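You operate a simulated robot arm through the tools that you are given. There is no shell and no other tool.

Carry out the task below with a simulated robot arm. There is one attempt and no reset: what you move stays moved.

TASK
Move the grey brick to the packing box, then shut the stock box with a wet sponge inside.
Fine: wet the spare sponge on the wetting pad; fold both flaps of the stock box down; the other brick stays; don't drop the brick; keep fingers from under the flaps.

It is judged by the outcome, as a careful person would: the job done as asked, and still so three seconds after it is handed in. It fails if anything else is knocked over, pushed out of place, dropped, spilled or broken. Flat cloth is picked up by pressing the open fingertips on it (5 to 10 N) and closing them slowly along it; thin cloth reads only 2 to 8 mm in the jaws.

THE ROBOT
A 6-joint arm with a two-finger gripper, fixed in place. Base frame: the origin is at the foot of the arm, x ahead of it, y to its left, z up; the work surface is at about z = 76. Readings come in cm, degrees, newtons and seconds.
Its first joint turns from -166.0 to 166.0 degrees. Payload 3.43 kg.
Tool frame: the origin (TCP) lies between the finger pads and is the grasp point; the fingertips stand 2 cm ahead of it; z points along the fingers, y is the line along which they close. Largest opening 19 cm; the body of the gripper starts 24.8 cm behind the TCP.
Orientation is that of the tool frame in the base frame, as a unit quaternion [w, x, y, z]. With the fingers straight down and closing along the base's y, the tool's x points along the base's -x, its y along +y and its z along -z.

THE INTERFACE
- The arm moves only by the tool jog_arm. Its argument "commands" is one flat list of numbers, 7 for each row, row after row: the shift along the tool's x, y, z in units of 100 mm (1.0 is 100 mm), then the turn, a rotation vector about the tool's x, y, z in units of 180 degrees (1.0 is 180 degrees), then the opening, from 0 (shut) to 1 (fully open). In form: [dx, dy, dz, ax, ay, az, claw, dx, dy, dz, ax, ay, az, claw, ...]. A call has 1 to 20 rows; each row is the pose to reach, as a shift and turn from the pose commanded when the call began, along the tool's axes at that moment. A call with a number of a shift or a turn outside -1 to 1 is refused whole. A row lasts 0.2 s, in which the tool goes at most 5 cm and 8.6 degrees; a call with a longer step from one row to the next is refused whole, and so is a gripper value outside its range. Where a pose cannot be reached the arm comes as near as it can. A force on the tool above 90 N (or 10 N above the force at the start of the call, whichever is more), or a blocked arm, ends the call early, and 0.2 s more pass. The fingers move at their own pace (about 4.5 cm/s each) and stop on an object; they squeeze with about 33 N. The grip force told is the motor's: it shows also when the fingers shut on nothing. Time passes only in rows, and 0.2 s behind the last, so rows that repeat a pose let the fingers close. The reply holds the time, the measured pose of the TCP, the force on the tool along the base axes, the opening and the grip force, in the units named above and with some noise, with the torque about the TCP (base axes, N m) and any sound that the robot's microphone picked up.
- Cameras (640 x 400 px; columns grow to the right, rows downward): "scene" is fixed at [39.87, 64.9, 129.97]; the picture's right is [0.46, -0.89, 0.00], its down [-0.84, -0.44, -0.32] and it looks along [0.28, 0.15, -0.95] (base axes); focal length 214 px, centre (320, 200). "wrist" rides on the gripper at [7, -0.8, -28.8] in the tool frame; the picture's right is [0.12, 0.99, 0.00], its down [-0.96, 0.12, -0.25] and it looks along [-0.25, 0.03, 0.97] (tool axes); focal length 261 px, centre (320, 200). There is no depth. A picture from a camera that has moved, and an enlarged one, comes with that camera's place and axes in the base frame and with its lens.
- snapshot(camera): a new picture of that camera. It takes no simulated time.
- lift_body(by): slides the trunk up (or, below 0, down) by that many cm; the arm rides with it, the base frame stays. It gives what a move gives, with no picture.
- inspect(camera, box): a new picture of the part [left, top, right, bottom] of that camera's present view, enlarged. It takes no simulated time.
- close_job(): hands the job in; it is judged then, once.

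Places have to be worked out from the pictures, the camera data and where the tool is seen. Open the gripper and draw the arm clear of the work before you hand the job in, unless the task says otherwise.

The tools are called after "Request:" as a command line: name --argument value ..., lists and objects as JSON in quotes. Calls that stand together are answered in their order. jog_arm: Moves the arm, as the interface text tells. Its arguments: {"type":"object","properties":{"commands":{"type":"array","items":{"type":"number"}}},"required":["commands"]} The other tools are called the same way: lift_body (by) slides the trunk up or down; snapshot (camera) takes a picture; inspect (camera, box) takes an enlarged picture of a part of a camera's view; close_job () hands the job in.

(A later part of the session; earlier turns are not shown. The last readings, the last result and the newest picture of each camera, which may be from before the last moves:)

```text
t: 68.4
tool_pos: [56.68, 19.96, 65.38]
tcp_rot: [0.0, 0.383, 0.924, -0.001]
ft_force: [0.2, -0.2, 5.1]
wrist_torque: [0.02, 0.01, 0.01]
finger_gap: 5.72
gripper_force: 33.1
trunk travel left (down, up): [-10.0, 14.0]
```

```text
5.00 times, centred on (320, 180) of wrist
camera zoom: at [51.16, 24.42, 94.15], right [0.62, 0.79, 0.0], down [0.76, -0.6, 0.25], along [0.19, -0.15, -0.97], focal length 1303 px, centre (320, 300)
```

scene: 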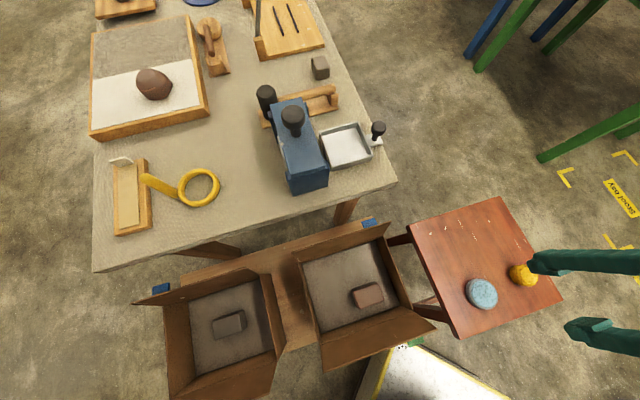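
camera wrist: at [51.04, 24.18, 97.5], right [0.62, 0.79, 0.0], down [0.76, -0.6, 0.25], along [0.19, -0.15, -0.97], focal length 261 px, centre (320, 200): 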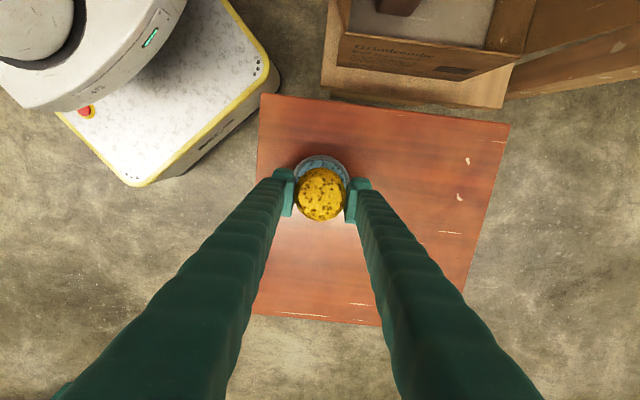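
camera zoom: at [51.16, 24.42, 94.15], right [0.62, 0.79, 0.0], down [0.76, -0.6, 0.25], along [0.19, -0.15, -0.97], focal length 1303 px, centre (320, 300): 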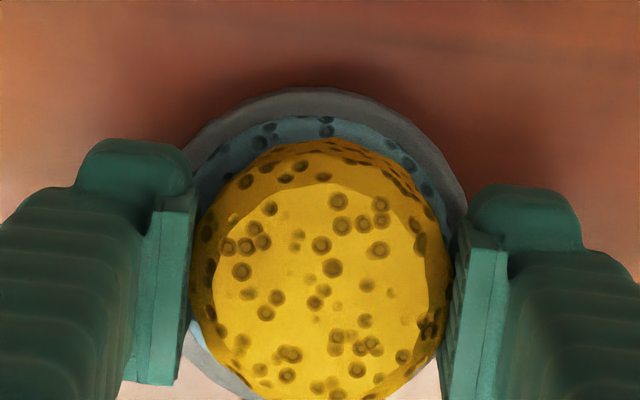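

Force has relaxed to 5 N, colour not clearly changed. I press 1.5 mm further and hold for three seconds.

Request:
jog_arm --commands '[0, 0, 0.01, 0, 0, 0, 0.2, 0, 0, 0.015, 0, 0, 0, 0.2, 0, 0, 0.015, 0, 0, 0, 0.2, 0, 0, 0.015, 0, 0, 0, 0.2, 0, 0, 0.015, 0, 0, 0, 0.2, 0, 0, 0.015, 0, 0, 0, 0.2, 0, 0, 0.015, 0, 0, 0, 0.2, 0, 0, 0.015, 0, 0, 0, 0.2, 0, 0, 0.015, 0, 0, 0, 0.2, 0, 0, 0.015, 0, 0, 0, 0.2, 0, 0, 0.015, 0, 0, 0, 0.2, 0, 0, 0.015, 0, 0, 0, 0.2, 0, 0, 0.015, 0, 0, 0, 0.2, 0, 0, 0.015, 0, 0, 0, 0.2]'

Request:
inspect --camera "scene" --box '[460, 260, 520, 320]'

```text
t: 71.4
tool_pos: [56.73, 19.92, 65.16]
tcp_rot: [0.0, 0.383, 0.924, 0.0]
ft_force: [1.9, 0.6, 21.5]
wrist_torque: [0.05, 0.03, 0.0]
finger_gap: 5.7
gripper_force: 32.7
trunk travel left (down, up): [-10.0, 14.0]
```

```text
6.67 times, centred on (490, 290) of scene
camera zoom: at [39.87, 64.9, 129.97], right [0.46, -0.89, 0.0], down [-0.84, -0.44, -0.32], along [0.28, 0.15, -0.95], focal length 1430 px, centre (-813, -400)
```

zoom: 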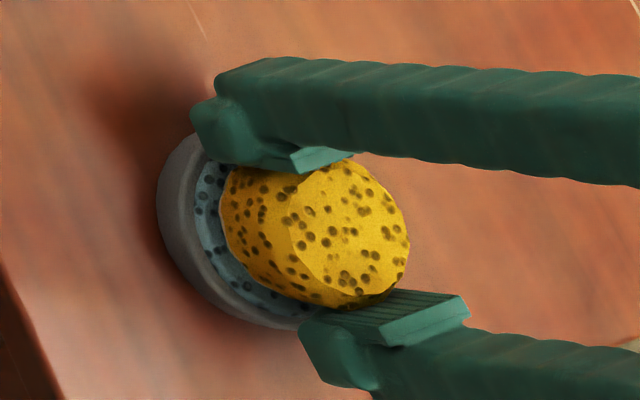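

About 8 seconds of pressing at 20 to 60 N is done. I lift the sponge straight up and check its weight and look (it read about −0.4 N when dry).

Request:
jog_arm --commands '[0, 0, -0.03, 0, 0, 0, 0.2, 0, 0, -0.08, 0, 0, 0, 0.2, 0, 0, -0.2, 0, 0, 0, 0.2, 0, 0, -0.4, 0, 0, 0, 0.2, 0, 0, -0.6, 0, 0, 0, 0.2, 0, 0, -0.6, 0, 0, 0, 0.2, 0, 0, -0.6, 0, 0, 0, 0.2]'

Request:
jog_arm --commands '[0, 0, 0, 0, 0, 0, 0.2]'

Request:
jog_arm --commands '[0, 0, 0, 0, 0, 0, 0.2]'

Request:
inspect --camera "wrist" --box '[240, 90, 400, 250]'

Request:
inspect --camera "scene" --box '[430, 220, 570, 340]'

```text
t: 73.0
tool_pos: [56.78, 19.98, 71.14]
tcp_rot: [0.0, 0.383, 0.924, 0.0]
ft_force: [0.7, 0.1, -0.4]
wrist_torque: [0.0, -0.01, -0.01]
finger_gap: 5.73
gripper_force: 33.0
trunk travel left (down, up): [-10.0, 14.0]
```

```text
t: 73.4
tool_pos: [56.66, 19.94, 71.21]
tcp_rot: [0.0, 0.383, 0.924, 0.0]
ft_force: [-0.1, 0.0, -0.4]
wrist_torque: [-0.04, -0.01, -0.03]
finger_gap: 5.71
gripper_force: 33.4
trunk travel left (down, up): [-10.0, 14.0]
```

```text
t: 73.8
tool_pos: [56.79, 19.93, 71.13]
tcp_rot: [-0.001, 0.383, 0.924, 0.0]
ft_force: [-1.2, -0.2, -0.4]
wrist_torque: [0.02, 0.0, -0.02]
finger_gap: 5.71
gripper_force: 33.1
trunk travel left (down, up): [-10.0, 14.0]
```

```text
2.50 times, centred on (320, 170) of wrist
camera zoom: at [51.21, 24.39, 100.01], right [0.62, 0.79, 0.0], down [0.76, -0.6, 0.25], along [0.19, -0.15, -0.97], focal length 652 px, centre (320, 275)
```

zoom: 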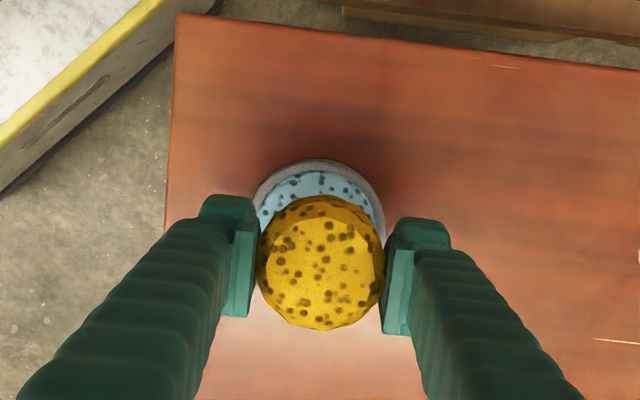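

```text
3.33 times, centred on (500, 280) of scene
camera zoom: at [39.87, 64.9, 129.97], right [0.46, -0.89, 0.0], down [-0.84, -0.44, -0.32], along [0.28, 0.15, -0.95], focal length 715 px, centre (-280, -67)
```

zoom: 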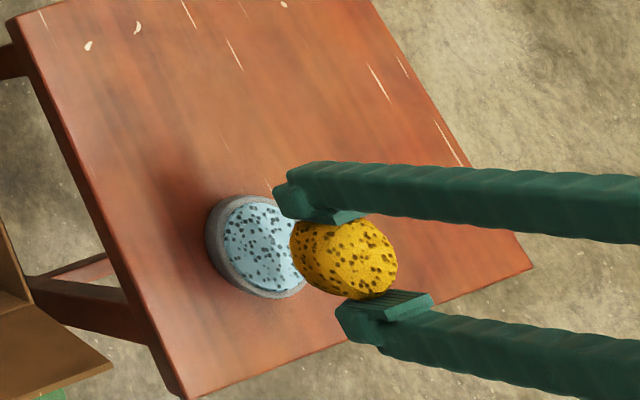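

The sponge now looks a shade darker, and the pad is undisturbed. I raise to z ≈ 83 and carry the sponge towards the stock box (target about (40, 59), clear of the brown brick).

Request:
jog_arm --commands '[0, 0, -0.3, 0, 0, 0, 0.2, 0, 0, -0.6, 0, 0, 0, 0.2, 0, 0, -0.9, 0, 0, 0, 0.2, 0, 0, -1.0, 0, 0, 0, 0.2]'

Request:
jog_arm --commands '[0.25, 0.1, -0.1, 0, 0, 0, 0.2, 0.5, 0.2, -0.2, 0, 0, 0, 0.2, 0.75, 0.3, -0.2, 0, 0, 0, 0.2, 1.0, 0.4, -0.2, 0, 0, 0, 0.2]'

Request:
jog_arm --commands '[0.25, 0.1, 0, 0, 0, 0, 0.2, 0.5, 0.2, 0, 0, 0, 0, 0.2, 0.75, 0.3, 0, 0, 0, 0, 0.2, 1.0, 0.4, 0, 0, 0, 0, 0.2]'

Request:
jog_arm --commands '[0.25, 0.1, 0, 0, 0, 0, 0.2, 0.5, 0.2, 0, 0, 0, 0, 0.2, 0.75, 0.3, 0, 0, 0, 0, 0.2, 1.0, 0.4, 0, 0, 0, 0, 0.2]'

Request:
jog_arm --commands '[0.25, 0.1, 0, 0, 0, 0, 0.2, 0.5, 0.2, 0, 0, 0, 0, 0.2, 0.75, 0.3, 0, 0, 0, 0, 0.2, 0.97, 0.405, 0, 0, 0, 0, 0.2, 0.97, 0.405, 0, 0, 0, 0, 0.2]'

Request:
snapshot --camera "wrist"

Request:
snapshot --camera "scene"

```text
t: 74.8
tool_pos: [56.62, 20.03, 81.12]
tcp_rot: [0.001, 0.383, 0.924, 0.0]
ft_force: [-0.1, 0.4, 0.3]
wrist_torque: [-0.02, 0.04, 0.0]
finger_gap: 5.71
gripper_force: 33.4
trunk travel left (down, up): [-10.0, 14.0]
```

```text
t: 75.8
tool_pos: [52.57, 29.89, 83.31]
tcp_rot: [0.0, 0.383, 0.924, 0.0]
ft_force: [-0.7, -0.3, 1.0]
wrist_torque: [0.03, 0.0, -0.03]
finger_gap: 5.72
gripper_force: 33.1
trunk travel left (down, up): [-10.0, 14.0]
```

```text
t: 76.8
tool_pos: [48.3, 39.79, 83.28]
tcp_rot: [0.0, 0.383, 0.924, 0.0]
ft_force: [0.6, 0.0, -0.3]
wrist_torque: [0.07, 0.0, 0.02]
finger_gap: 5.72
gripper_force: 32.9
trunk travel left (down, up): [-10.0, 14.0]
```

```text
t: 77.8
tool_pos: [43.9, 49.75, 83.16]
tcp_rot: [0.0, 0.382, 0.924, -0.001]
ft_force: [-0.5, -0.3, 0.5]
wrist_torque: [0.04, 0.01, 0.03]
finger_gap: 5.7
gripper_force: 33.2
trunk travel left (down, up): [-10.0, 14.0]
```

```text
t: 79.0
tool_pos: [40.04, 59.45, 83.17]
tcp_rot: [0.0, 0.383, 0.924, 0.0]
ft_force: [-0.5, -0.2, -0.7]
wrist_torque: [0.04, 0.02, 0.0]
finger_gap: 5.69
gripper_force: 32.2
trunk travel left (down, up): [-10.0, 14.0]
```

```text
taken
camera wrist: at [34.59, 63.88, 111.96], right [0.62, 0.79, 0.0], down [0.76, -0.6, 0.25], along [0.19, -0.15, -0.97], focal length 261 px, centre (320, 200)
```

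wrist: 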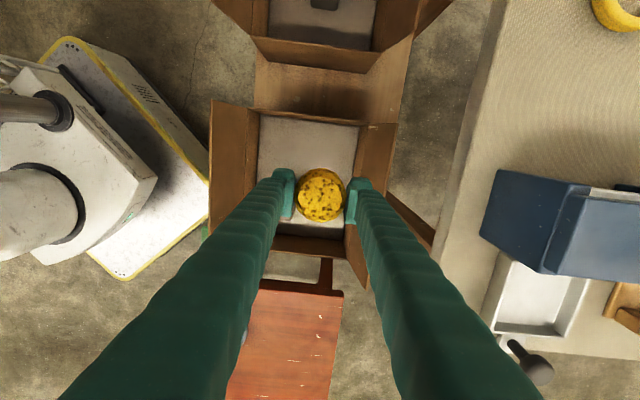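

```text
taken
```

scene: 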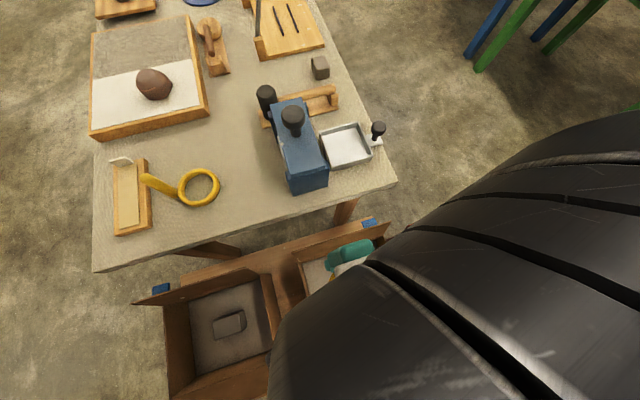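

Centred over the free part of the stock box. I lower to z ≈ 63 first and check.

Request:
jog_arm --commands '[0, 0, 0.25, 0, 0, 0, 0.2, 0, 0, 0.5, 0, 0, 0, 0.2, 0, 0, 0.75, 0, 0, 0, 0.2, 0, 0, 1.0, 0, 0, 0, 0.2]'

Request:
jog_arm --commands '[0, 0, 0.25, 0, 0, 0, 0.2, 0, 0, 0.5, 0, 0, 0, 0.2, 0, 0, 0.75, 0, 0, 0, 0.2, 0, 0, 1.0, 0, 0, 0, 0.2]'

Request:
snapshot --camera "wrist"

```text
t: 80.0
tool_pos: [40.04, 59.49, 73.21]
tcp_rot: [-0.001, 0.383, 0.924, 0.0]
ft_force: [0.0, -1.1, -0.1]
wrist_torque: [0.04, -0.02, -0.02]
finger_gap: 5.74
gripper_force: 33.0
trunk travel left (down, up): [-10.0, 14.0]
```

```text
t: 81.0
tool_pos: [39.99, 59.37, 63.22]
tcp_rot: [0.0, 0.382, 0.924, -0.001]
ft_force: [0.2, -0.4, -0.4]
wrist_torque: [0.04, -0.03, 0.02]
finger_gap: 5.73
gripper_force: 32.4
trunk travel left (down, up): [-10.0, 14.0]
```

```text
taken
camera wrist: at [34.48, 63.86, 91.97], right [0.62, 0.79, 0.0], down [0.76, -0.6, 0.25], along [0.19, -0.15, -0.97], focal length 261 px, centre (320, 200)
```

wrist: 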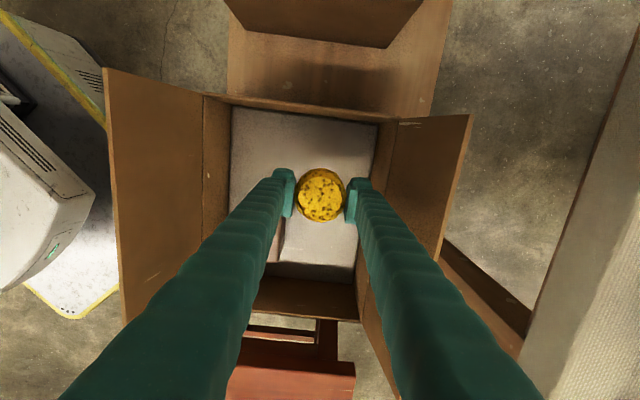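

Clear on all sides. I lower to z ≈ 55.7, then feel for the floor in small steps.

Request:
jog_arm --commands '[0, 0, 0.2, 0, 0, 0, 0.2, 0, 0, 0.4, 0, 0, 0, 0.2, 0, 0, 0.6, 0, 0, 0, 0.2, 0, 0, 0.75, 0, 0, 0, 0.2, 0, 0, 0.75, 0, 0, 0, 0.2]'

Request:
jog_arm --commands '[0, 0, 0.02, 0, 0, 0, 0.2, 0, 0, 0.04, 0, 0, 0, 0.2, 0, 0, 0.06, 0, 0, 0, 0.2, 0, 0, 0.08, 0, 0, 0, 0.2, 0, 0, 0.1, 0, 0, 0, 0.2, 0, 0, 0.1, 0, 0, 0, 0.2]'

Request:
inspect --camera "wrist" --box '[220, 60, 420, 260]'

```text
t: 82.2
tool_pos: [40.04, 59.44, 55.65]
tcp_rot: [0.0, 0.383, 0.924, 0.0]
ft_force: [-0.7, 0.9, -0.7]
wrist_torque: [0.03, -0.01, -0.03]
finger_gap: 5.69
gripper_force: 33.1
trunk travel left (down, up): [-10.0, 14.0]
```

```text
t: 83.6
tool_pos: [39.97, 59.38, 54.69]
tcp_rot: [0.0, 0.383, 0.924, -0.001]
ft_force: [-0.2, 0.3, 0.4]
wrist_torque: [0.0, -0.01, 0.0]
finger_gap: 5.68
gripper_force: 33.1
trunk travel left (down, up): [-10.0, 14.0]
```

```text
2.00 times, centred on (320, 160) of wrist
camera zoom: at [34.48, 63.86, 83.51], right [0.62, 0.79, 0.0], down [0.76, -0.6, 0.25], along [0.19, -0.15, -0.97], focal length 521 px, centre (320, 280)
```

zoom: 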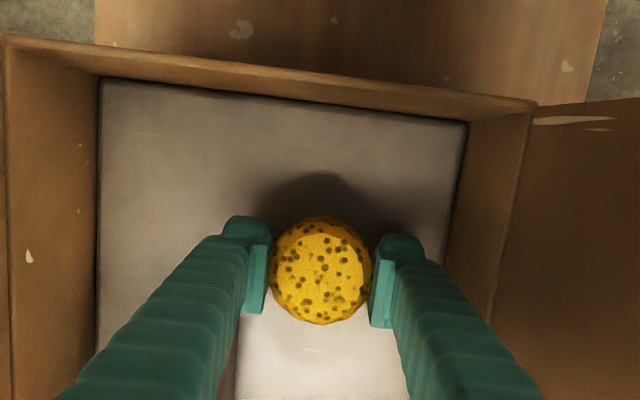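

No contact yet at 54.7; I continue in 2 mm steps for 1 cm.

Request:
jog_arm --commands '[0, 0, 0.02, 0, 0, 0, 0.2, 0, 0, 0.04, 0, 0, 0, 0.2, 0, 0, 0.06, 0, 0, 0, 0.2, 0, 0, 0.08, 0, 0, 0, 0.2, 0, 0, 0.1, 0, 0, 0, 0.2, 0, 0, 0.1, 0, 0, 0, 0.2]'

```text
t: 85.0
tool_pos: [39.78, 59.38, 53.63]
tcp_rot: [0.0, 0.383, 0.924, 0.0]
ft_force: [-0.7, 0.0, 0.1]
wrist_torque: [0.03, -0.01, -0.03]
finger_gap: 5.71
gripper_force: 33.0
trunk travel left (down, up): [-10.0, 14.0]
```

Still free at 53.6; another 6 mm in 1 mm steps.

Request:
jog_arm --commands '[0, 0, 0.01, 0, 0, 0, 0.2, 0, 0, 0.02, 0, 0, 0, 0.2, 0, 0, 0.03, 0, 0, 0, 0.2, 0, 0, 0.04, 0, 0, 0, 0.2, 0, 0, 0.05, 0, 0, 0, 0.2, 0, 0, 0.06, 0, 0, 0, 0.2, 0, 0, 0.06, 0, 0, 0, 0.2]'

Request:
inspect --camera "wrist" --box '[220, 60, 420, 260]'

```text
t: 86.6
tool_pos: [40.04, 59.4, 53.13]
tcp_rot: [0.0, 0.382, 0.924, 0.0]
ft_force: [-0.8, -0.2, -0.5]
wrist_torque: [0.01, -0.02, 0.0]
finger_gap: 5.73
gripper_force: 33.0
trunk travel left (down, up): [-10.0, 14.0]
```

```text
2.00 times, centred on (320, 160) of wrist
camera zoom: at [34.48, 63.88, 81.89], right [0.62, 0.79, 0.0], down [0.76, -0.6, 0.25], along [0.19, -0.15, -0.97], focal length 521 px, centre (320, 280)
```

zoom: 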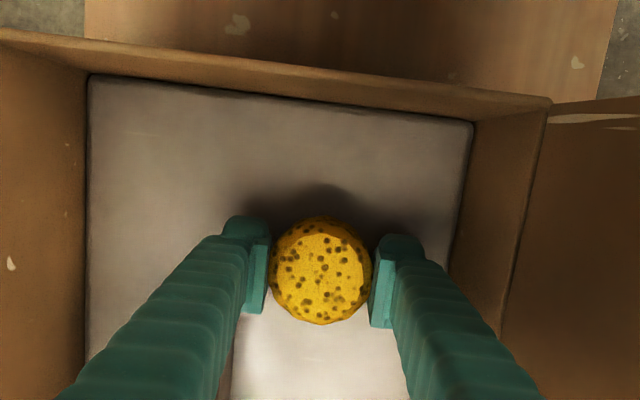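

The shadow still shows a small gap under the sponge; another 6 mm in 1 mm steps.

Request:
jog_arm --commands '[0, 0, 0.01, 0, 0, 0, 0.2, 0, 0, 0.02, 0, 0, 0, 0.2, 0, 0, 0.03, 0, 0, 0, 0.2, 0, 0, 0.04, 0, 0, 0, 0.2, 0, 0, 0.05, 0, 0, 0, 0.2, 0, 0, 0.06, 0, 0, 0, 0.2, 0, 0, 0.06, 0, 0, 0, 0.2]'

```text
t: 88.2
tool_pos: [39.9, 59.54, 52.58]
tcp_rot: [0.0, 0.382, 0.924, 0.0]
ft_force: [0.0, -0.4, -0.5]
wrist_torque: [0.01, 0.01, 0.0]
finger_gap: 5.71
gripper_force: 32.8
trunk travel left (down, up): [-10.0, 14.0]
```

Still no contact at 52.6, which fits a bottom about 3 cm below the TCP (floor 49.3); another 6 mm in 1 mm steps.

Request:
jog_arm --commands '[0, 0, 0.01, 0, 0, 0, 0.2, 0, 0, 0.02, 0, 0, 0, 0.2, 0, 0, 0.03, 0, 0, 0, 0.2, 0, 0, 0.04, 0, 0, 0, 0.2, 0, 0, 0.05, 0, 0, 0, 0.2, 0, 0, 0.05, 0, 0, 0, 0.2]'

Request:
inspect --camera "wrist" --box '[220, 60, 420, 260]'

```text
t: 89.6
tool_pos: [40.06, 59.39, 52.14]
tcp_rot: [0.001, 0.383, 0.924, 0.002]
ft_force: [1.1, 0.8, 60.1]
wrist_torque: [0.07, 0.07, -0.01]
finger_gap: 5.78
gripper_force: 33.0
trunk travel left (down, up): [-10.0, 14.0]
```

```text
2.00 times, centred on (320, 160) of wrist
camera zoom: at [34.45, 63.8, 81.02], right [0.62, 0.79, 0.0], down [0.76, -0.6, 0.25], along [0.2, -0.15, -0.97], focal length 521 px, centre (320, 280)
```

zoom: 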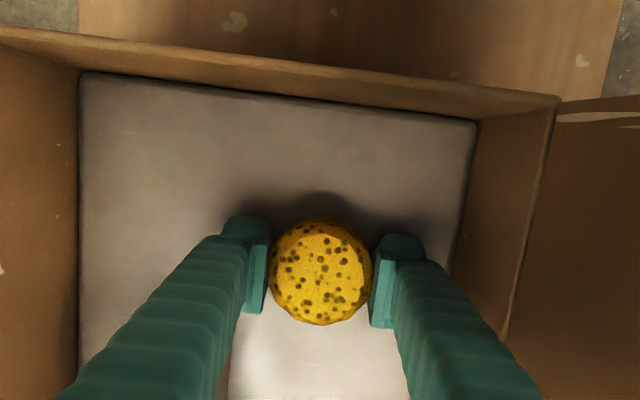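

The sponge is on the floor (60 N at z 52.1). I ease up 2 mm and open slowly to release it.

Request:
jog_arm --commands '[0, 0, -0.01, 0, 0, 0, 0.2, 0, 0, -0.02, 0, 0, 0, 0.2, 0, 0, -0.02, 0, 0, 0, 0.2]'

Request:
jog_arm --commands '[0, 0, 0, 0, 0, 0, 0.26, 0, 0, 0, 0, 0, 0, 0.3, 0, 0, 0, 0, 0, 0, 0.33, 0, 0, 0, 0, 0, 0, 0.36, 0, 0, 0, 0, 0, 0, 0.39, 0, 0, 0, 0, 0, 0, 0.42, 0, 0, 0, 0, 0, 0, 0.42]'

Request:
inspect --camera "wrist" --box '[220, 60, 420, 260]'

```text
t: 90.4
tool_pos: [39.88, 59.52, 52.32]
tcp_rot: [0.0, 0.382, 0.924, 0.0]
ft_force: [4.2, 7.3, 33.3]
wrist_torque: [0.21, -0.15, 0.0]
finger_gap: 5.75
gripper_force: 33.2
trunk travel left (down, up): [-10.0, 14.0]
```

```text
t: 92.0
tool_pos: [40.07, 59.36, 52.21]
tcp_rot: [-0.001, 0.383, 0.924, 0.0]
ft_force: [-0.8, -0.1, 0.6]
wrist_torque: [-0.01, 0.0, 0.01]
finger_gap: 7.97
gripper_force: 0.1
trunk travel left (down, up): [-10.0, 14.0]
```

```text
2.00 times, centred on (320, 160) of wrist
camera zoom: at [34.47, 63.86, 80.98], right [0.62, 0.79, 0.0], down [0.76, -0.6, 0.25], along [0.19, -0.15, -0.97], focal length 521 px, centre (320, 280)
```

zoom: 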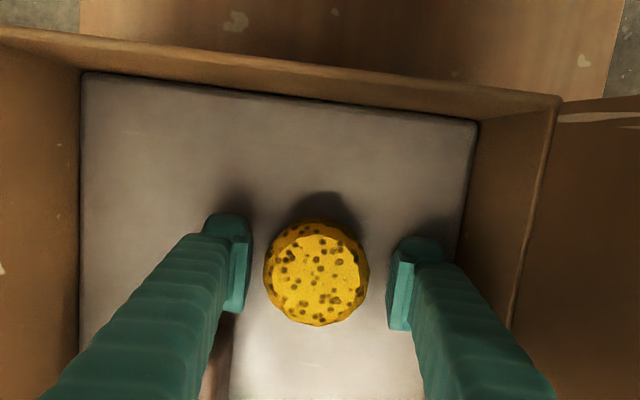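

The sponge stands free on the floor. I rise straight up to z ≈ 92 and look at the box and its flaps.

Request:
jog_arm --commands '[0, 0, -0.2, 0, 0, 0, 0.42, 0, 0, -0.5, 0, 0, 0, 0.42, 0, 0, -0.9, 0, 0, 0, 0.42, 0, 0, -1.0, 0, 0, 0, 0.42]'

Request:
jog_arm --commands '[0, 0, -0.4, 0, 0, 0, 0.42, 0, 0, -0.8, 0, 0, 0, 0.42, 0, 0, -1.0, 0, 0, 0, 0.42]'

Request:
jog_arm --commands '[0, 0, -0.4, 0, 0, 0, 0.42, 0, 0, -0.8, 0, 0, 0, 0.42, 0, 0, -1.0, 0, 0, 0, 0.42]'

Request:
jog_arm --commands '[0, 0, -0.4, 0, 0, 0, 0.42, 0, 0, -0.8, 0, 0, 0, 0.42, 0, 0, -1.0, 0, 0, 0, 0.42]'

Request:
snapshot --camera "wrist"

Request:
inspect --camera "wrist" --box '[200, 80, 420, 300]'

Request:
inspect --camera "scene" --box '[260, 200, 460, 400]'

```text
t: 93.0
tool_pos: [40.08, 59.47, 62.09]
tcp_rot: [0.0, 0.384, 0.924, 0.0]
ft_force: [0.0, -0.3, -0.5]
wrist_torque: [-0.03, 0.02, -0.01]
finger_gap: 7.99
gripper_force: 0.0
trunk travel left (down, up): [-10.0, 14.0]
```

```text
t: 93.8
tool_pos: [40.02, 59.47, 72.28]
tcp_rot: [-0.001, 0.383, 0.924, -0.001]
ft_force: [-0.2, -0.5, -0.6]
wrist_torque: [-0.02, 0.04, -0.02]
finger_gap: 7.98
gripper_force: 0.0
trunk travel left (down, up): [-10.0, 14.0]
```

```text
t: 94.6
tool_pos: [40.03, 59.5, 82.21]
tcp_rot: [-0.001, 0.383, 0.924, -0.001]
ft_force: [0.4, 0.0, 0.2]
wrist_torque: [-0.02, 0.04, -0.01]
finger_gap: 7.98
gripper_force: 0.1
trunk travel left (down, up): [-10.0, 14.0]
```

```text
t: 95.4
tool_pos: [39.98, 59.65, 92.12]
tcp_rot: [0.0, 0.383, 0.924, -0.002]
ft_force: [0.2, -0.4, 0.4]
wrist_torque: [0.0, 0.05, -0.02]
finger_gap: 7.97
gripper_force: 0.0
trunk travel left (down, up): [-10.0, 14.0]
```

```text
taken
camera wrist: at [34.55, 63.96, 121.01], right [0.62, 0.79, 0.0], down [0.76, -0.6, 0.25], along [0.19, -0.15, -0.97], focal length 261 px, centre (320, 200)
```

wrist: 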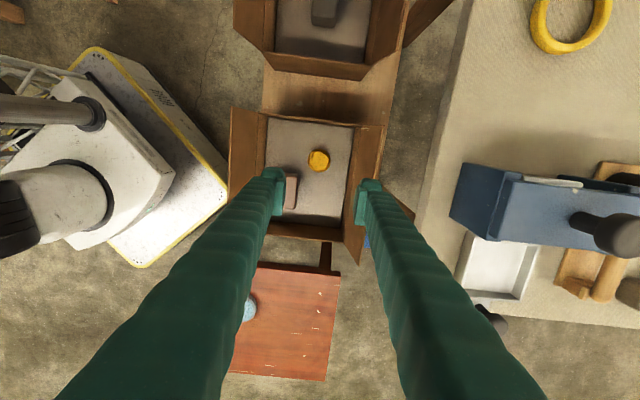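

```text
1.82 times, centred on (310, 190) of wrist
camera zoom: at [34.55, 63.96, 121.01], right [0.62, 0.79, 0.0], down [0.76, -0.6, 0.25], along [0.19, -0.15, -0.97], focal length 474 px, centre (338, 218)
```

zoom: 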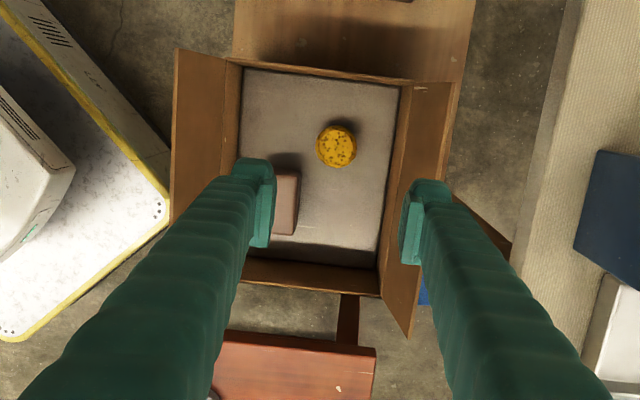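

```text
2.00 times, centred on (360, 300) of scene
camera zoom: at [39.87, 64.9, 129.97], right [0.46, -0.89, 0.0], down [-0.84, -0.44, -0.32], along [0.28, 0.15, -0.95], focal length 429 px, centre (240, 0)
```

zoom: 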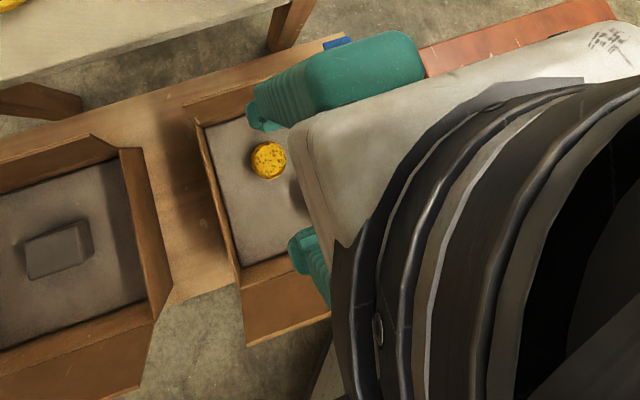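

Sponge and brown brick are in the stock box. I judge its flaps to stand up, hinges at about z 58.5, tips at z 70 leaning 3 cm outwards. I move outside the near flap at height, close the fingers, and turn the tool −90° so the gripper body lies along the flap.

Request:
jog_arm --commands '[-0.08, -0.36, 0, 0, 0, 0, 0.2, -0.157, -0.727, 0, 0, 0, 0, 0.1]'

Request:
jog_arm --commands '[-0.08, -0.36, 0, 0, 0, 0, 0, -0.157, -0.727, 0, 0, 0, 0, 0]'

Request:
jog_arm --commands '[-0.08, -0.36, 0, 0, 0, 0, 0, -0.157, -0.727, 0, 0, 0, 0, 0]'

Request:
jog_arm --commands '[0, 0, 0, 0, 0, -0.045, 0, 0, 0, 0, 0, 0, -0.09, 0, 0, 0, 0, 0, 0, -0.135, 0, 0, 0, 0, 0, 0, -0.18, 0, 0, 0, 0, 0, 0, -0.225, 0, 0, 0, 0, 0, 0, -0.27, 0, 0, 0, 0, 0, 0, -0.315, 0, 0, 0, 0, 0, 0, -0.36, 0, 0, 0, 0, 0, 0, -0.405, 0, 0, 0, 0, 0, 0, -0.45, 0, 0, 0, 0, 0, 0, -0.5, 0, 0, 0, 0, 0, 0, -0.5, 0]'

Request:
snapshot --camera "wrist"

Request:
snapshot --camera "scene"

```text
t: 96.0
tool_pos: [36.17, 53.42, 92.08]
tcp_rot: [0.0, 0.382, 0.924, -0.001]
ft_force: [0.6, 0.7, -0.9]
wrist_torque: [-0.16, 0.11, 0.01]
finger_gap: 2.81
gripper_force: 0.0
trunk travel left (down, up): [-10.0, 14.0]
```

```text
t: 96.6
tool_pos: [32.1, 47.02, 92.02]
tcp_rot: [0.0, 0.383, 0.924, -0.001]
ft_force: [0.0, 1.6, -1.7]
wrist_torque: [-0.16, 0.11, 0.0]
finger_gap: 0.0
gripper_force: 22.3
trunk travel left (down, up): [-10.0, 14.0]
```

```text
t: 97.2
tool_pos: [27.98, 40.74, 92.05]
tcp_rot: [0.0, 0.383, 0.924, -0.001]
ft_force: [0.7, 0.3, -0.7]
wrist_torque: [-0.23, 0.05, 0.01]
finger_gap: 0.0
gripper_force: 33.0
trunk travel left (down, up): [-10.0, 14.0]
```

```text
refused: row 11 steps farther than a row can; nothing moved
```

```text
taken
camera wrist: at [22.4, 45.25, 120.92], right [0.62, 0.79, 0.0], down [0.76, -0.6, 0.25], along [0.19, -0.15, -0.97], focal length 261 px, centre (320, 200)
```

wrist: 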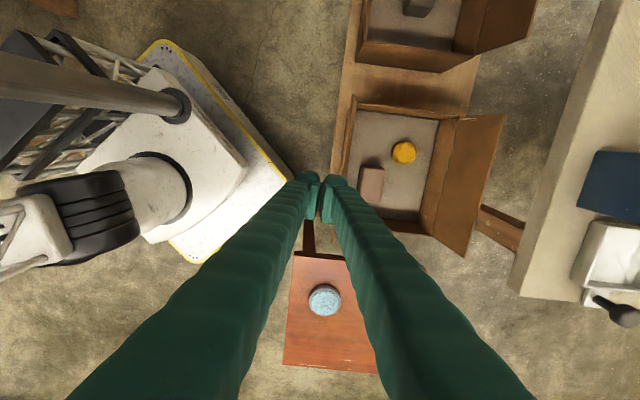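

```text
taken
```

scene: 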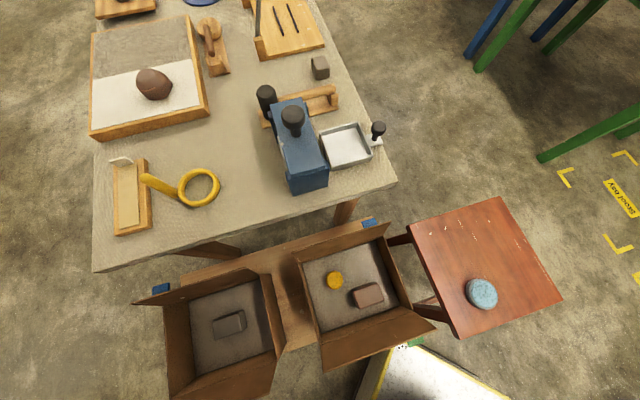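

The last turning step was slightly too large; I repeat the turn in 12 even steps of 7.5°.

Request:
jog_arm --commands '[0, 0, 0, 0, 0, -0.042, 0, 0, 0, 0, 0, 0, -0.084, 0, 0, 0, 0, 0, 0, -0.126, 0, 0, 0, 0, 0, 0, -0.168, 0, 0, 0, 0, 0, 0, -0.21, 0, 0, 0, 0, 0, 0, -0.252, 0, 0, 0, 0, 0, 0, -0.294, 0, 0, 0, 0, 0, 0, -0.336, 0, 0, 0, 0, 0, 0, -0.378, 0, 0, 0, 0, 0, 0, -0.42, 0, 0, 0, 0, 0, 0, -0.462, 0, 0, 0, 0, 0, 0, -0.5, 0, 0, 0, 0, 0, 0, -0.5, 0]'

Request:
snapshot --camera "wrist"

Request:
snapshot --camera "scene"

```text
t: 100.0
tool_pos: [27.94, 40.72, 92.11]
tcp_rot: [0.0, -0.382, 0.924, 0.0]
ft_force: [0.7, -0.1, -0.2]
wrist_torque: [0.03, 0.0, -0.02]
finger_gap: 0.0
gripper_force: 33.2
trunk travel left (down, up): [-10.0, 14.0]
```

```text
taken
camera wrist: at [23.58, 35.17, 121.03], right [-0.79, 0.62, 0.0], down [0.6, 0.76, 0.25], along [0.15, 0.19, -0.97], focal length 261 px, centre (320, 200)
```

wrist: 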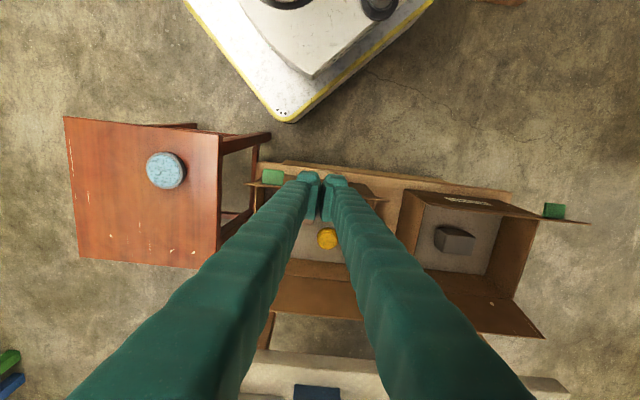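

```text
taken
```

scene: 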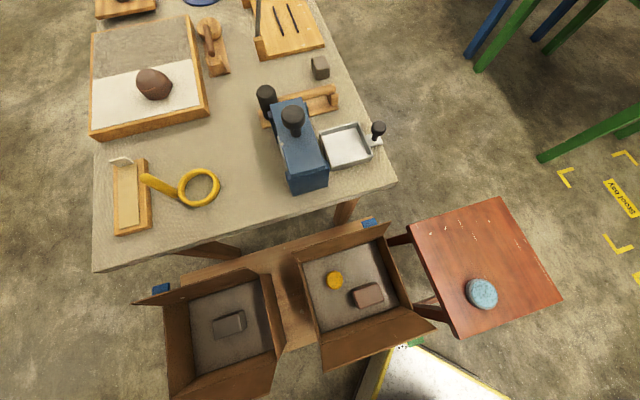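

I zoom on the near flap, the stickers and the packing box from this angle.

Request:
inspect --camera "wrist" --box '[230, 140, 430, 260]'

Request:
inspect --camera "wrist" --box '[400, 160, 600, 280]'

```text
3.20 times, centred on (330, 200) of wrist
camera zoom: at [23.58, 35.17, 121.03], right [-0.79, 0.62, 0.0], down [0.6, 0.76, 0.25], along [0.15, 0.19, -0.97], focal length 834 px, centre (288, 200)
```

zoom: 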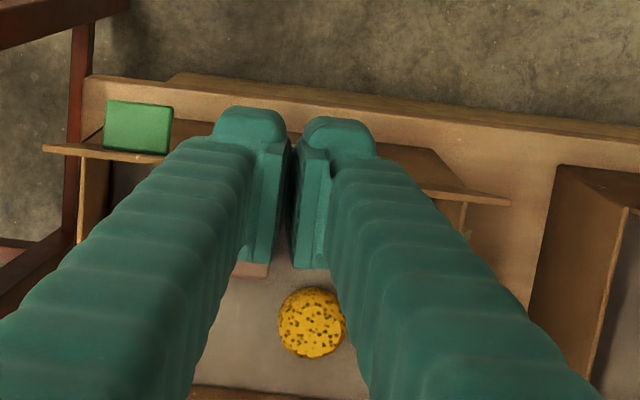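

```text
3.20 times, centred on (500, 220) of wrist
camera zoom: at [23.58, 35.17, 121.03], right [-0.79, 0.62, 0.0], down [0.6, 0.76, 0.25], along [0.15, 0.19, -0.97], focal length 834 px, centre (-256, 136)
```

zoom: 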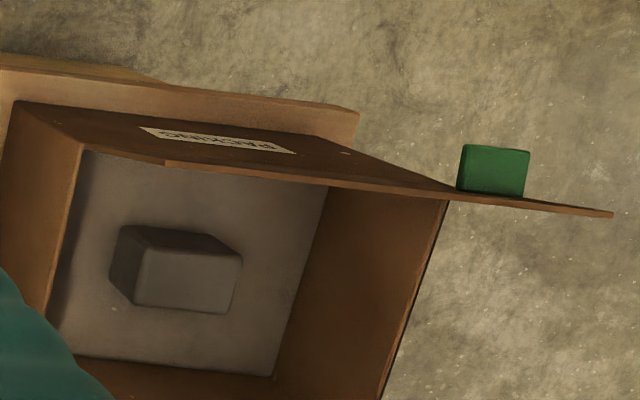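

The label "PACKING" confirms that box, and the coloured bits are tabs on the flaps' outer faces. The near flap's top edge runs from (41,33) to (20.5,54) at z 70; I'm 2 cm outside its middle. I descend outside it to z ≈ 70.

Request:
jog_arm --commands '[0, 0, 0.4, 0, 0, 0, 0, 0, 0, 0.8, 0, 0, 0, 0, 0, 0, 1.0, 0, 0, 0, 0]'

Request:
jog_arm --commands '[0, 0, 0.2, 0, 0, 0, 0, 0, 0, 0.5, 0, 0, 0, 0, 0, 0, 0.7, 0, 0, 0, 0, 0, 0, 0.7, 0, 0, 0, 0]'

Request:
snapshot --camera "wrist"

Request:
inspect --camera "scene" --box '[260, 200, 460, 400]'

```text
t: 100.8
tool_pos: [28.05, 40.68, 82.33]
tcp_rot: [0.0, -0.382, 0.924, 0.001]
ft_force: [-0.4, 0.2, -0.1]
wrist_torque: [0.03, 0.03, -0.03]
finger_gap: 0.01
gripper_force: 33.3
trunk travel left (down, up): [-10.0, 14.0]
```

```text
t: 101.8
tool_pos: [28.01, 40.74, 75.15]
tcp_rot: [0.001, -0.383, 0.924, 0.001]
ft_force: [0.2, 0.2, -0.3]
wrist_torque: [0.03, -0.03, 0.04]
finger_gap: 0.0
gripper_force: 33.0
trunk travel left (down, up): [-10.0, 14.0]
```

```text
taken
camera wrist: at [23.62, 35.15, 103.95], right [-0.79, 0.62, 0.0], down [0.6, 0.76, 0.25], along [0.15, 0.19, -0.97], focal length 261 px, centre (320, 200)
```

wrist: 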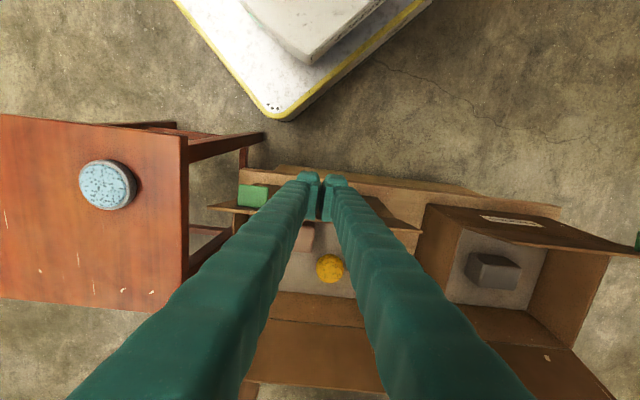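

```text
2.00 times, centred on (360, 300) of scene
camera zoom: at [39.87, 64.9, 129.97], right [0.46, -0.89, 0.0], down [-0.84, -0.44, -0.32], along [0.28, 0.15, -0.95], focal length 429 px, centre (240, 0)
```

zoom: 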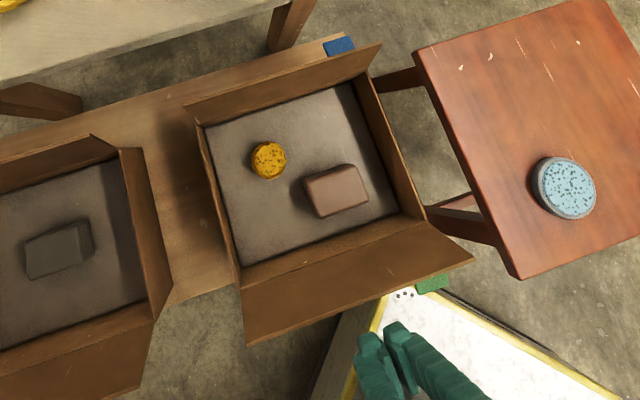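

The fingers hang outside the near flap, clear of its green tab. I lower to tip height about z 67, just under the flap's top edge.

Request:
jog_arm --commands '[0, 0, 0.2, 0, 0, 0, 0, 0, 0, 0.4, 0, 0, 0, 0, 0, 0, 0.6, 0, 0, 0, 0, 0, 0, 0.61, 0, 0, 0, 0]'

Request:
snapshot --camera "wrist"

Request:
inspect --camera "scene" --box '[260, 200, 460, 400]'

```text
t: 102.8
tool_pos: [27.91, 40.68, 69.16]
tcp_rot: [0.0, -0.383, 0.924, 0.0]
ft_force: [0.6, -0.1, -0.3]
wrist_torque: [0.03, 0.01, -0.02]
finger_gap: 0.02
gripper_force: 32.7
trunk travel left (down, up): [-10.0, 14.0]
```

```text
taken
camera wrist: at [23.57, 35.15, 97.87], right [-0.79, 0.62, 0.0], down [0.6, 0.76, 0.25], along [0.15, 0.19, -0.97], focal length 261 px, centre (320, 200)
```

wrist: 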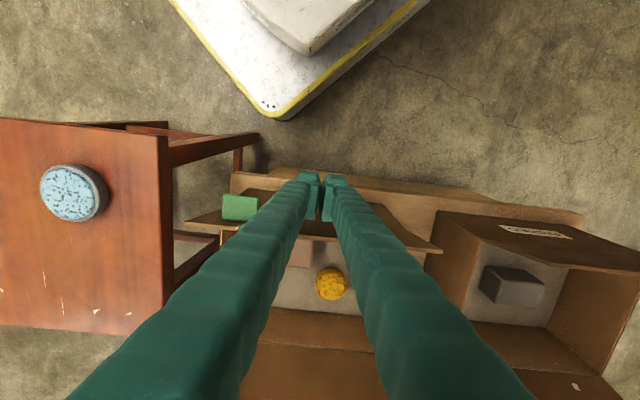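

```text
2.00 times, centred on (360, 300) of scene
camera zoom: at [39.87, 64.9, 129.97], right [0.46, -0.89, 0.0], down [-0.84, -0.44, -0.32], along [0.28, 0.15, -0.95], focal length 429 px, centre (240, 0)
```

zoom: 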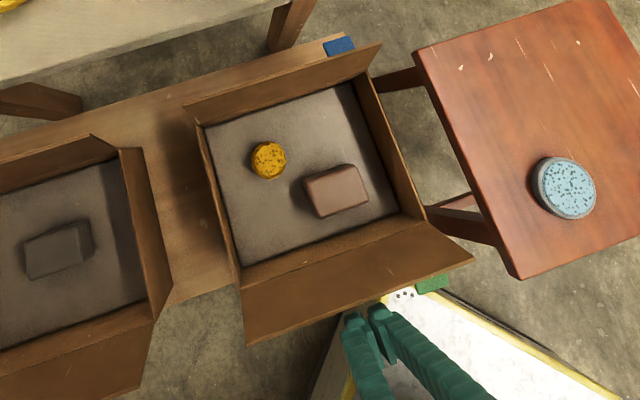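

The flap top edge is confirmed at z 70.3, about 2 cm ahead of the fingers. I push inwards (+u, tool −x) 5 cm in 1 cm steps.

Request:
jog_arm --commands '[-0.1, 0, 0, 0, 0, 0, 0, -0.2, 0, 0, 0, 0, 0, 0, -0.28, 0, 0, 0, 0, 0, 0, -0.36, 0, 0, 0, 0, 0, 0, -0.43, 0, 0, 0, 0, 0, 0, -0.5, 0, 0, 0, 0, 0, 0]'

Request:
snapshot --camera "wrist"

Request:
inspect --camera "scene" --box '[260, 200, 460, 400]'

```text
t: 104.2
tool_pos: [31.49, 44.25, 69.1]
tcp_rot: [0.0, -0.382, 0.924, 0.0]
ft_force: [0.0, 0.9, 0.1]
wrist_torque: [-0.03, -0.02, -0.03]
finger_gap: 0.0
gripper_force: 34.4
trunk travel left (down, up): [-10.0, 14.0]
```

```text
taken
camera wrist: at [27.13, 38.68, 97.9], right [-0.79, 0.62, 0.0], down [0.6, 0.76, 0.25], along [0.15, 0.19, -0.97], focal length 261 px, centre (320, 200)
```

wrist: 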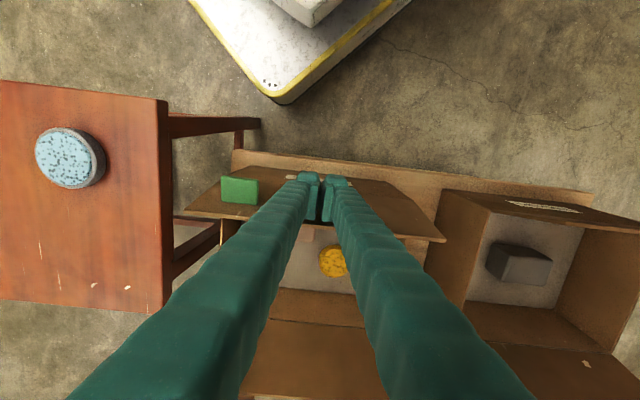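

```text
2.00 times, centred on (360, 300) of scene
camera zoom: at [39.87, 64.9, 129.97], right [0.46, -0.89, 0.0], down [-0.84, -0.44, -0.32], along [0.28, 0.15, -0.95], focal length 429 px, centre (240, 0)
```

zoom: 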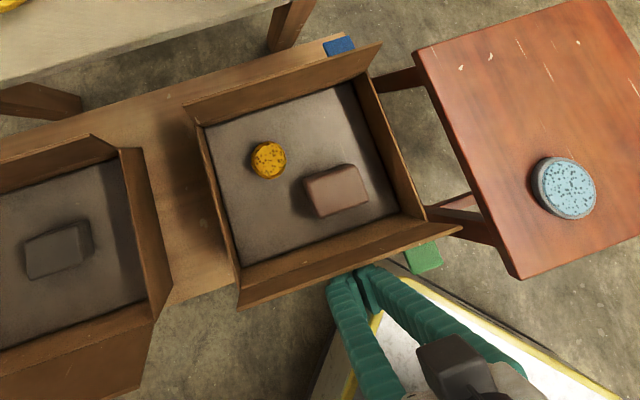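

The flap follows easily and is now about upright. I continue along its arc, in and slightly down, to about 45° past vertical.

Request:
jog_arm --commands '[-0.11, 0, 0.02, 0, 0, 0, 0, -0.225, 0, 0.04, 0, 0, 0, 0, -0.33, 0, 0.08, 0, 0, 0, 0, -0.43, 0, 0.12, 0, 0, 0, 0, -0.52, 0, 0.19, 0, 0, 0, 0, -0.605, 0, 0.26, 0, 0, 0, 0]'

Request:
snapshot --camera "wrist"

Request:
inspect --camera "scene" --box '[260, 200, 460, 400]'

```text
t: 105.6
tool_pos: [35.83, 48.5, 66.47]
tcp_rot: [0.0, -0.383, 0.924, 0.0]
ft_force: [0.0, 0.8, 0.5]
wrist_torque: [0.02, -0.05, 0.02]
finger_gap: 0.01
gripper_force: 34.1
trunk travel left (down, up): [-10.0, 14.0]
```

```text
taken
camera wrist: at [31.43, 42.95, 95.35], right [-0.79, 0.62, 0.0], down [0.6, 0.76, 0.25], along [0.15, 0.19, -0.97], focal length 261 px, centre (320, 200)
```

wrist: 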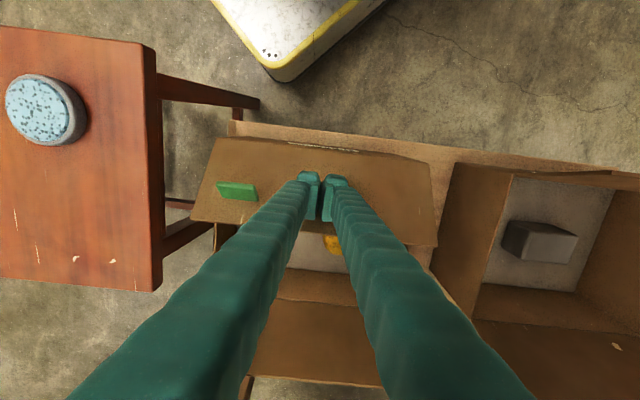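

```text
2.00 times, centred on (360, 300) of scene
camera zoom: at [39.87, 64.9, 129.97], right [0.46, -0.89, 0.0], down [-0.84, -0.44, -0.32], along [0.28, 0.15, -0.95], focal length 429 px, centre (240, 0)
```

zoom: 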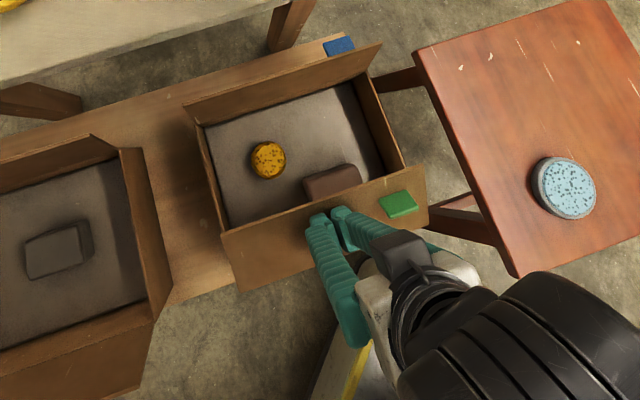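

It is folding in cleanly; about 45° past upright. I continue the arc down to about 80°.

Request:
jog_arm --commands '[-0.07, 0, 0.08, 0, 0, 0, 0, -0.134, 0, 0.17, 0, 0, 0, 0, -0.18, 0, 0.27, 0, 0, 0, 0, -0.22, 0, 0.38, 0, 0, 0, 0, -0.235, 0, 0.45, 0, 0, 0, 0]'

Request:
snapshot --camera "wrist"

Request:
inspect --camera "scene" --box '[260, 200, 460, 400]'

```text
t: 106.8
tool_pos: [37.49, 50.22, 61.96]
tcp_rot: [0.001, -0.382, 0.924, -0.001]
ft_force: [0.3, 0.3, 0.3]
wrist_torque: [-0.02, -0.01, -0.01]
finger_gap: 0.0
gripper_force: 34.7
trunk travel left (down, up): [-10.0, 14.0]
```

```text
taken
camera wrist: at [33.07, 44.64, 90.84], right [-0.79, 0.62, 0.0], down [0.6, 0.76, 0.25], along [0.15, 0.19, -0.97], focal length 261 px, centre (320, 200)
```

wrist: 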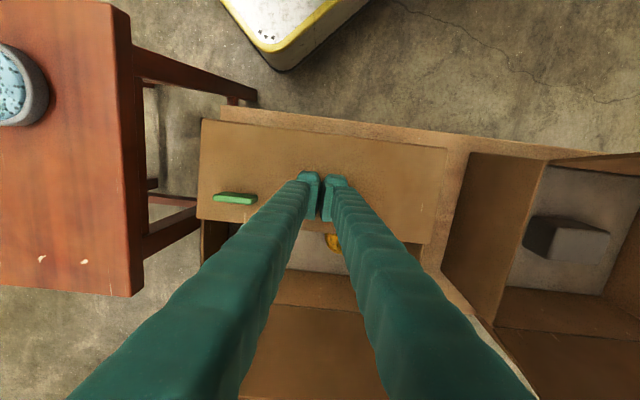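

```text
2.00 times, centred on (360, 300) of scene
camera zoom: at [39.87, 64.9, 129.97], right [0.46, -0.89, 0.0], down [-0.84, -0.44, -0.32], along [0.28, 0.15, -0.95], focal length 429 px, centre (240, 0)
```

zoom: 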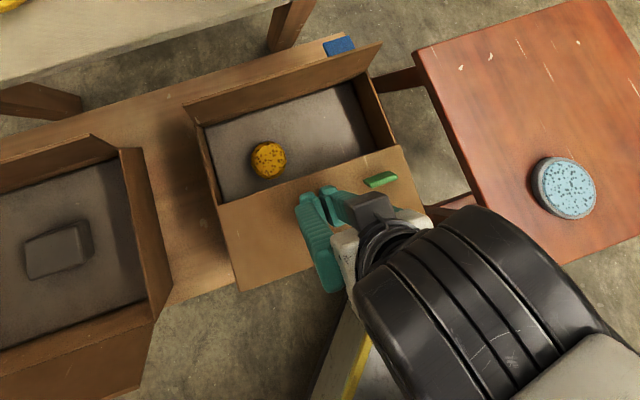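

The flap is nearly flat. I press on down in small steps until it meets the rim.

Request:
jog_arm --commands '[-0.01, 0, 0.04, 0, 0, 0, 0, -0.015, 0, 0.08, 0, 0, 0, 0, -0.015, 0, 0.11, 0, 0, 0, 0, -0.015, 0, 0.13, 0, 0, 0, 0, -0.015, 0, 0.14, 0, 0, 0, 0]'

Request:
inspect --camera "scene" --box '[260, 200, 460, 400]'

```text
t: 108.0
tool_pos: [37.61, 50.26, 60.83]
tcp_rot: [0.002, -0.382, 0.924, 0.001]
ft_force: [-3.6, -0.7, 59.9]
wrist_torque: [-0.53, 0.54, -0.11]
finger_gap: 0.6
gripper_force: 34.0
trunk travel left (down, up): [-10.0, 14.0]
```

```text
2.00 times, centred on (360, 300) of scene
camera zoom: at [39.87, 64.9, 129.97], right [0.46, -0.89, 0.0], down [-0.84, -0.44, -0.32], along [0.28, 0.15, -0.95], focal length 429 px, centre (240, 0)
```

zoom: 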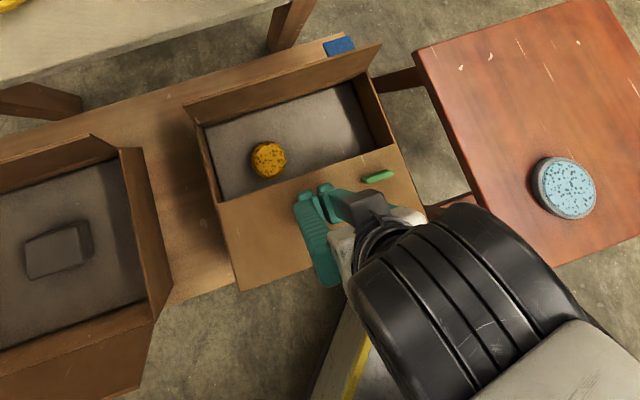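

The flap is down on its stop (60 N). I lift off 3 cm and check whether it stays shut.

Request:
jog_arm --commands '[0, 0, -0.05, 0, 0, 0, 0, 0, 0, -0.12, 0, 0, 0, 0, 0, 0, -0.3, 0, 0, 0, 0, 0, 0, -0.3, 0, 0, 0, 0]'

Request:
inspect --camera "scene" --box '[260, 200, 460, 400]'

Request:
snapshot --camera "wrist"

```text
t: 109.0
tool_pos: [37.48, 50.19, 63.62]
tcp_rot: [0.0, -0.382, 0.924, 0.0]
ft_force: [0.4, -0.4, 0.1]
wrist_torque: [-0.01, 0.01, -0.03]
finger_gap: 0.02
gripper_force: 34.4
trunk travel left (down, up): [-10.0, 14.0]
```

```text
2.00 times, centred on (360, 300) of scene
camera zoom: at [39.87, 64.9, 129.97], right [0.46, -0.89, 0.0], down [-0.84, -0.44, -0.32], along [0.28, 0.15, -0.95], focal length 429 px, centre (240, 0)
```

zoom: 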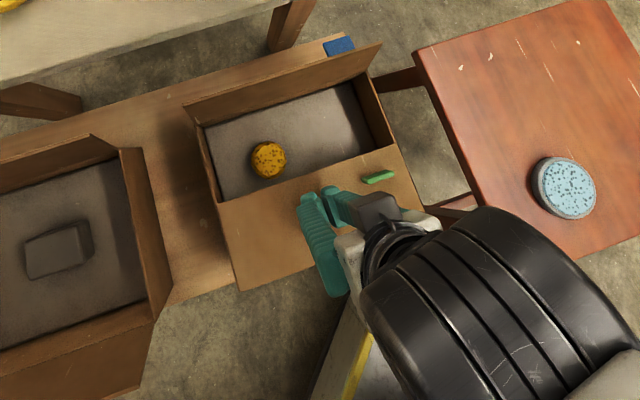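

```text
taken
camera wrist: at [33.2, 44.7, 92.41], right [-0.79, 0.62, 0.0], down [0.6, 0.76, 0.25], along [0.15, 0.19, -0.97], focal length 261 px, centre (320, 200)
```

wrist: 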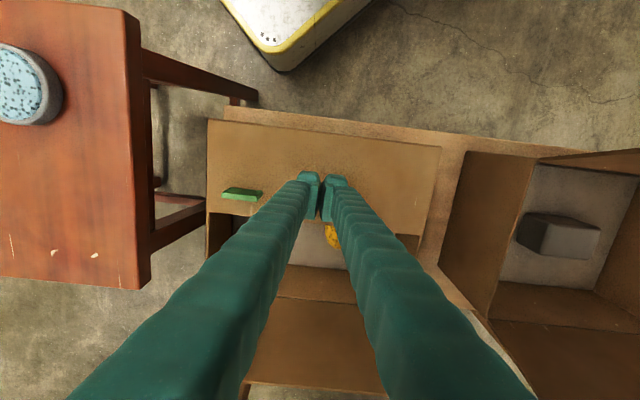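

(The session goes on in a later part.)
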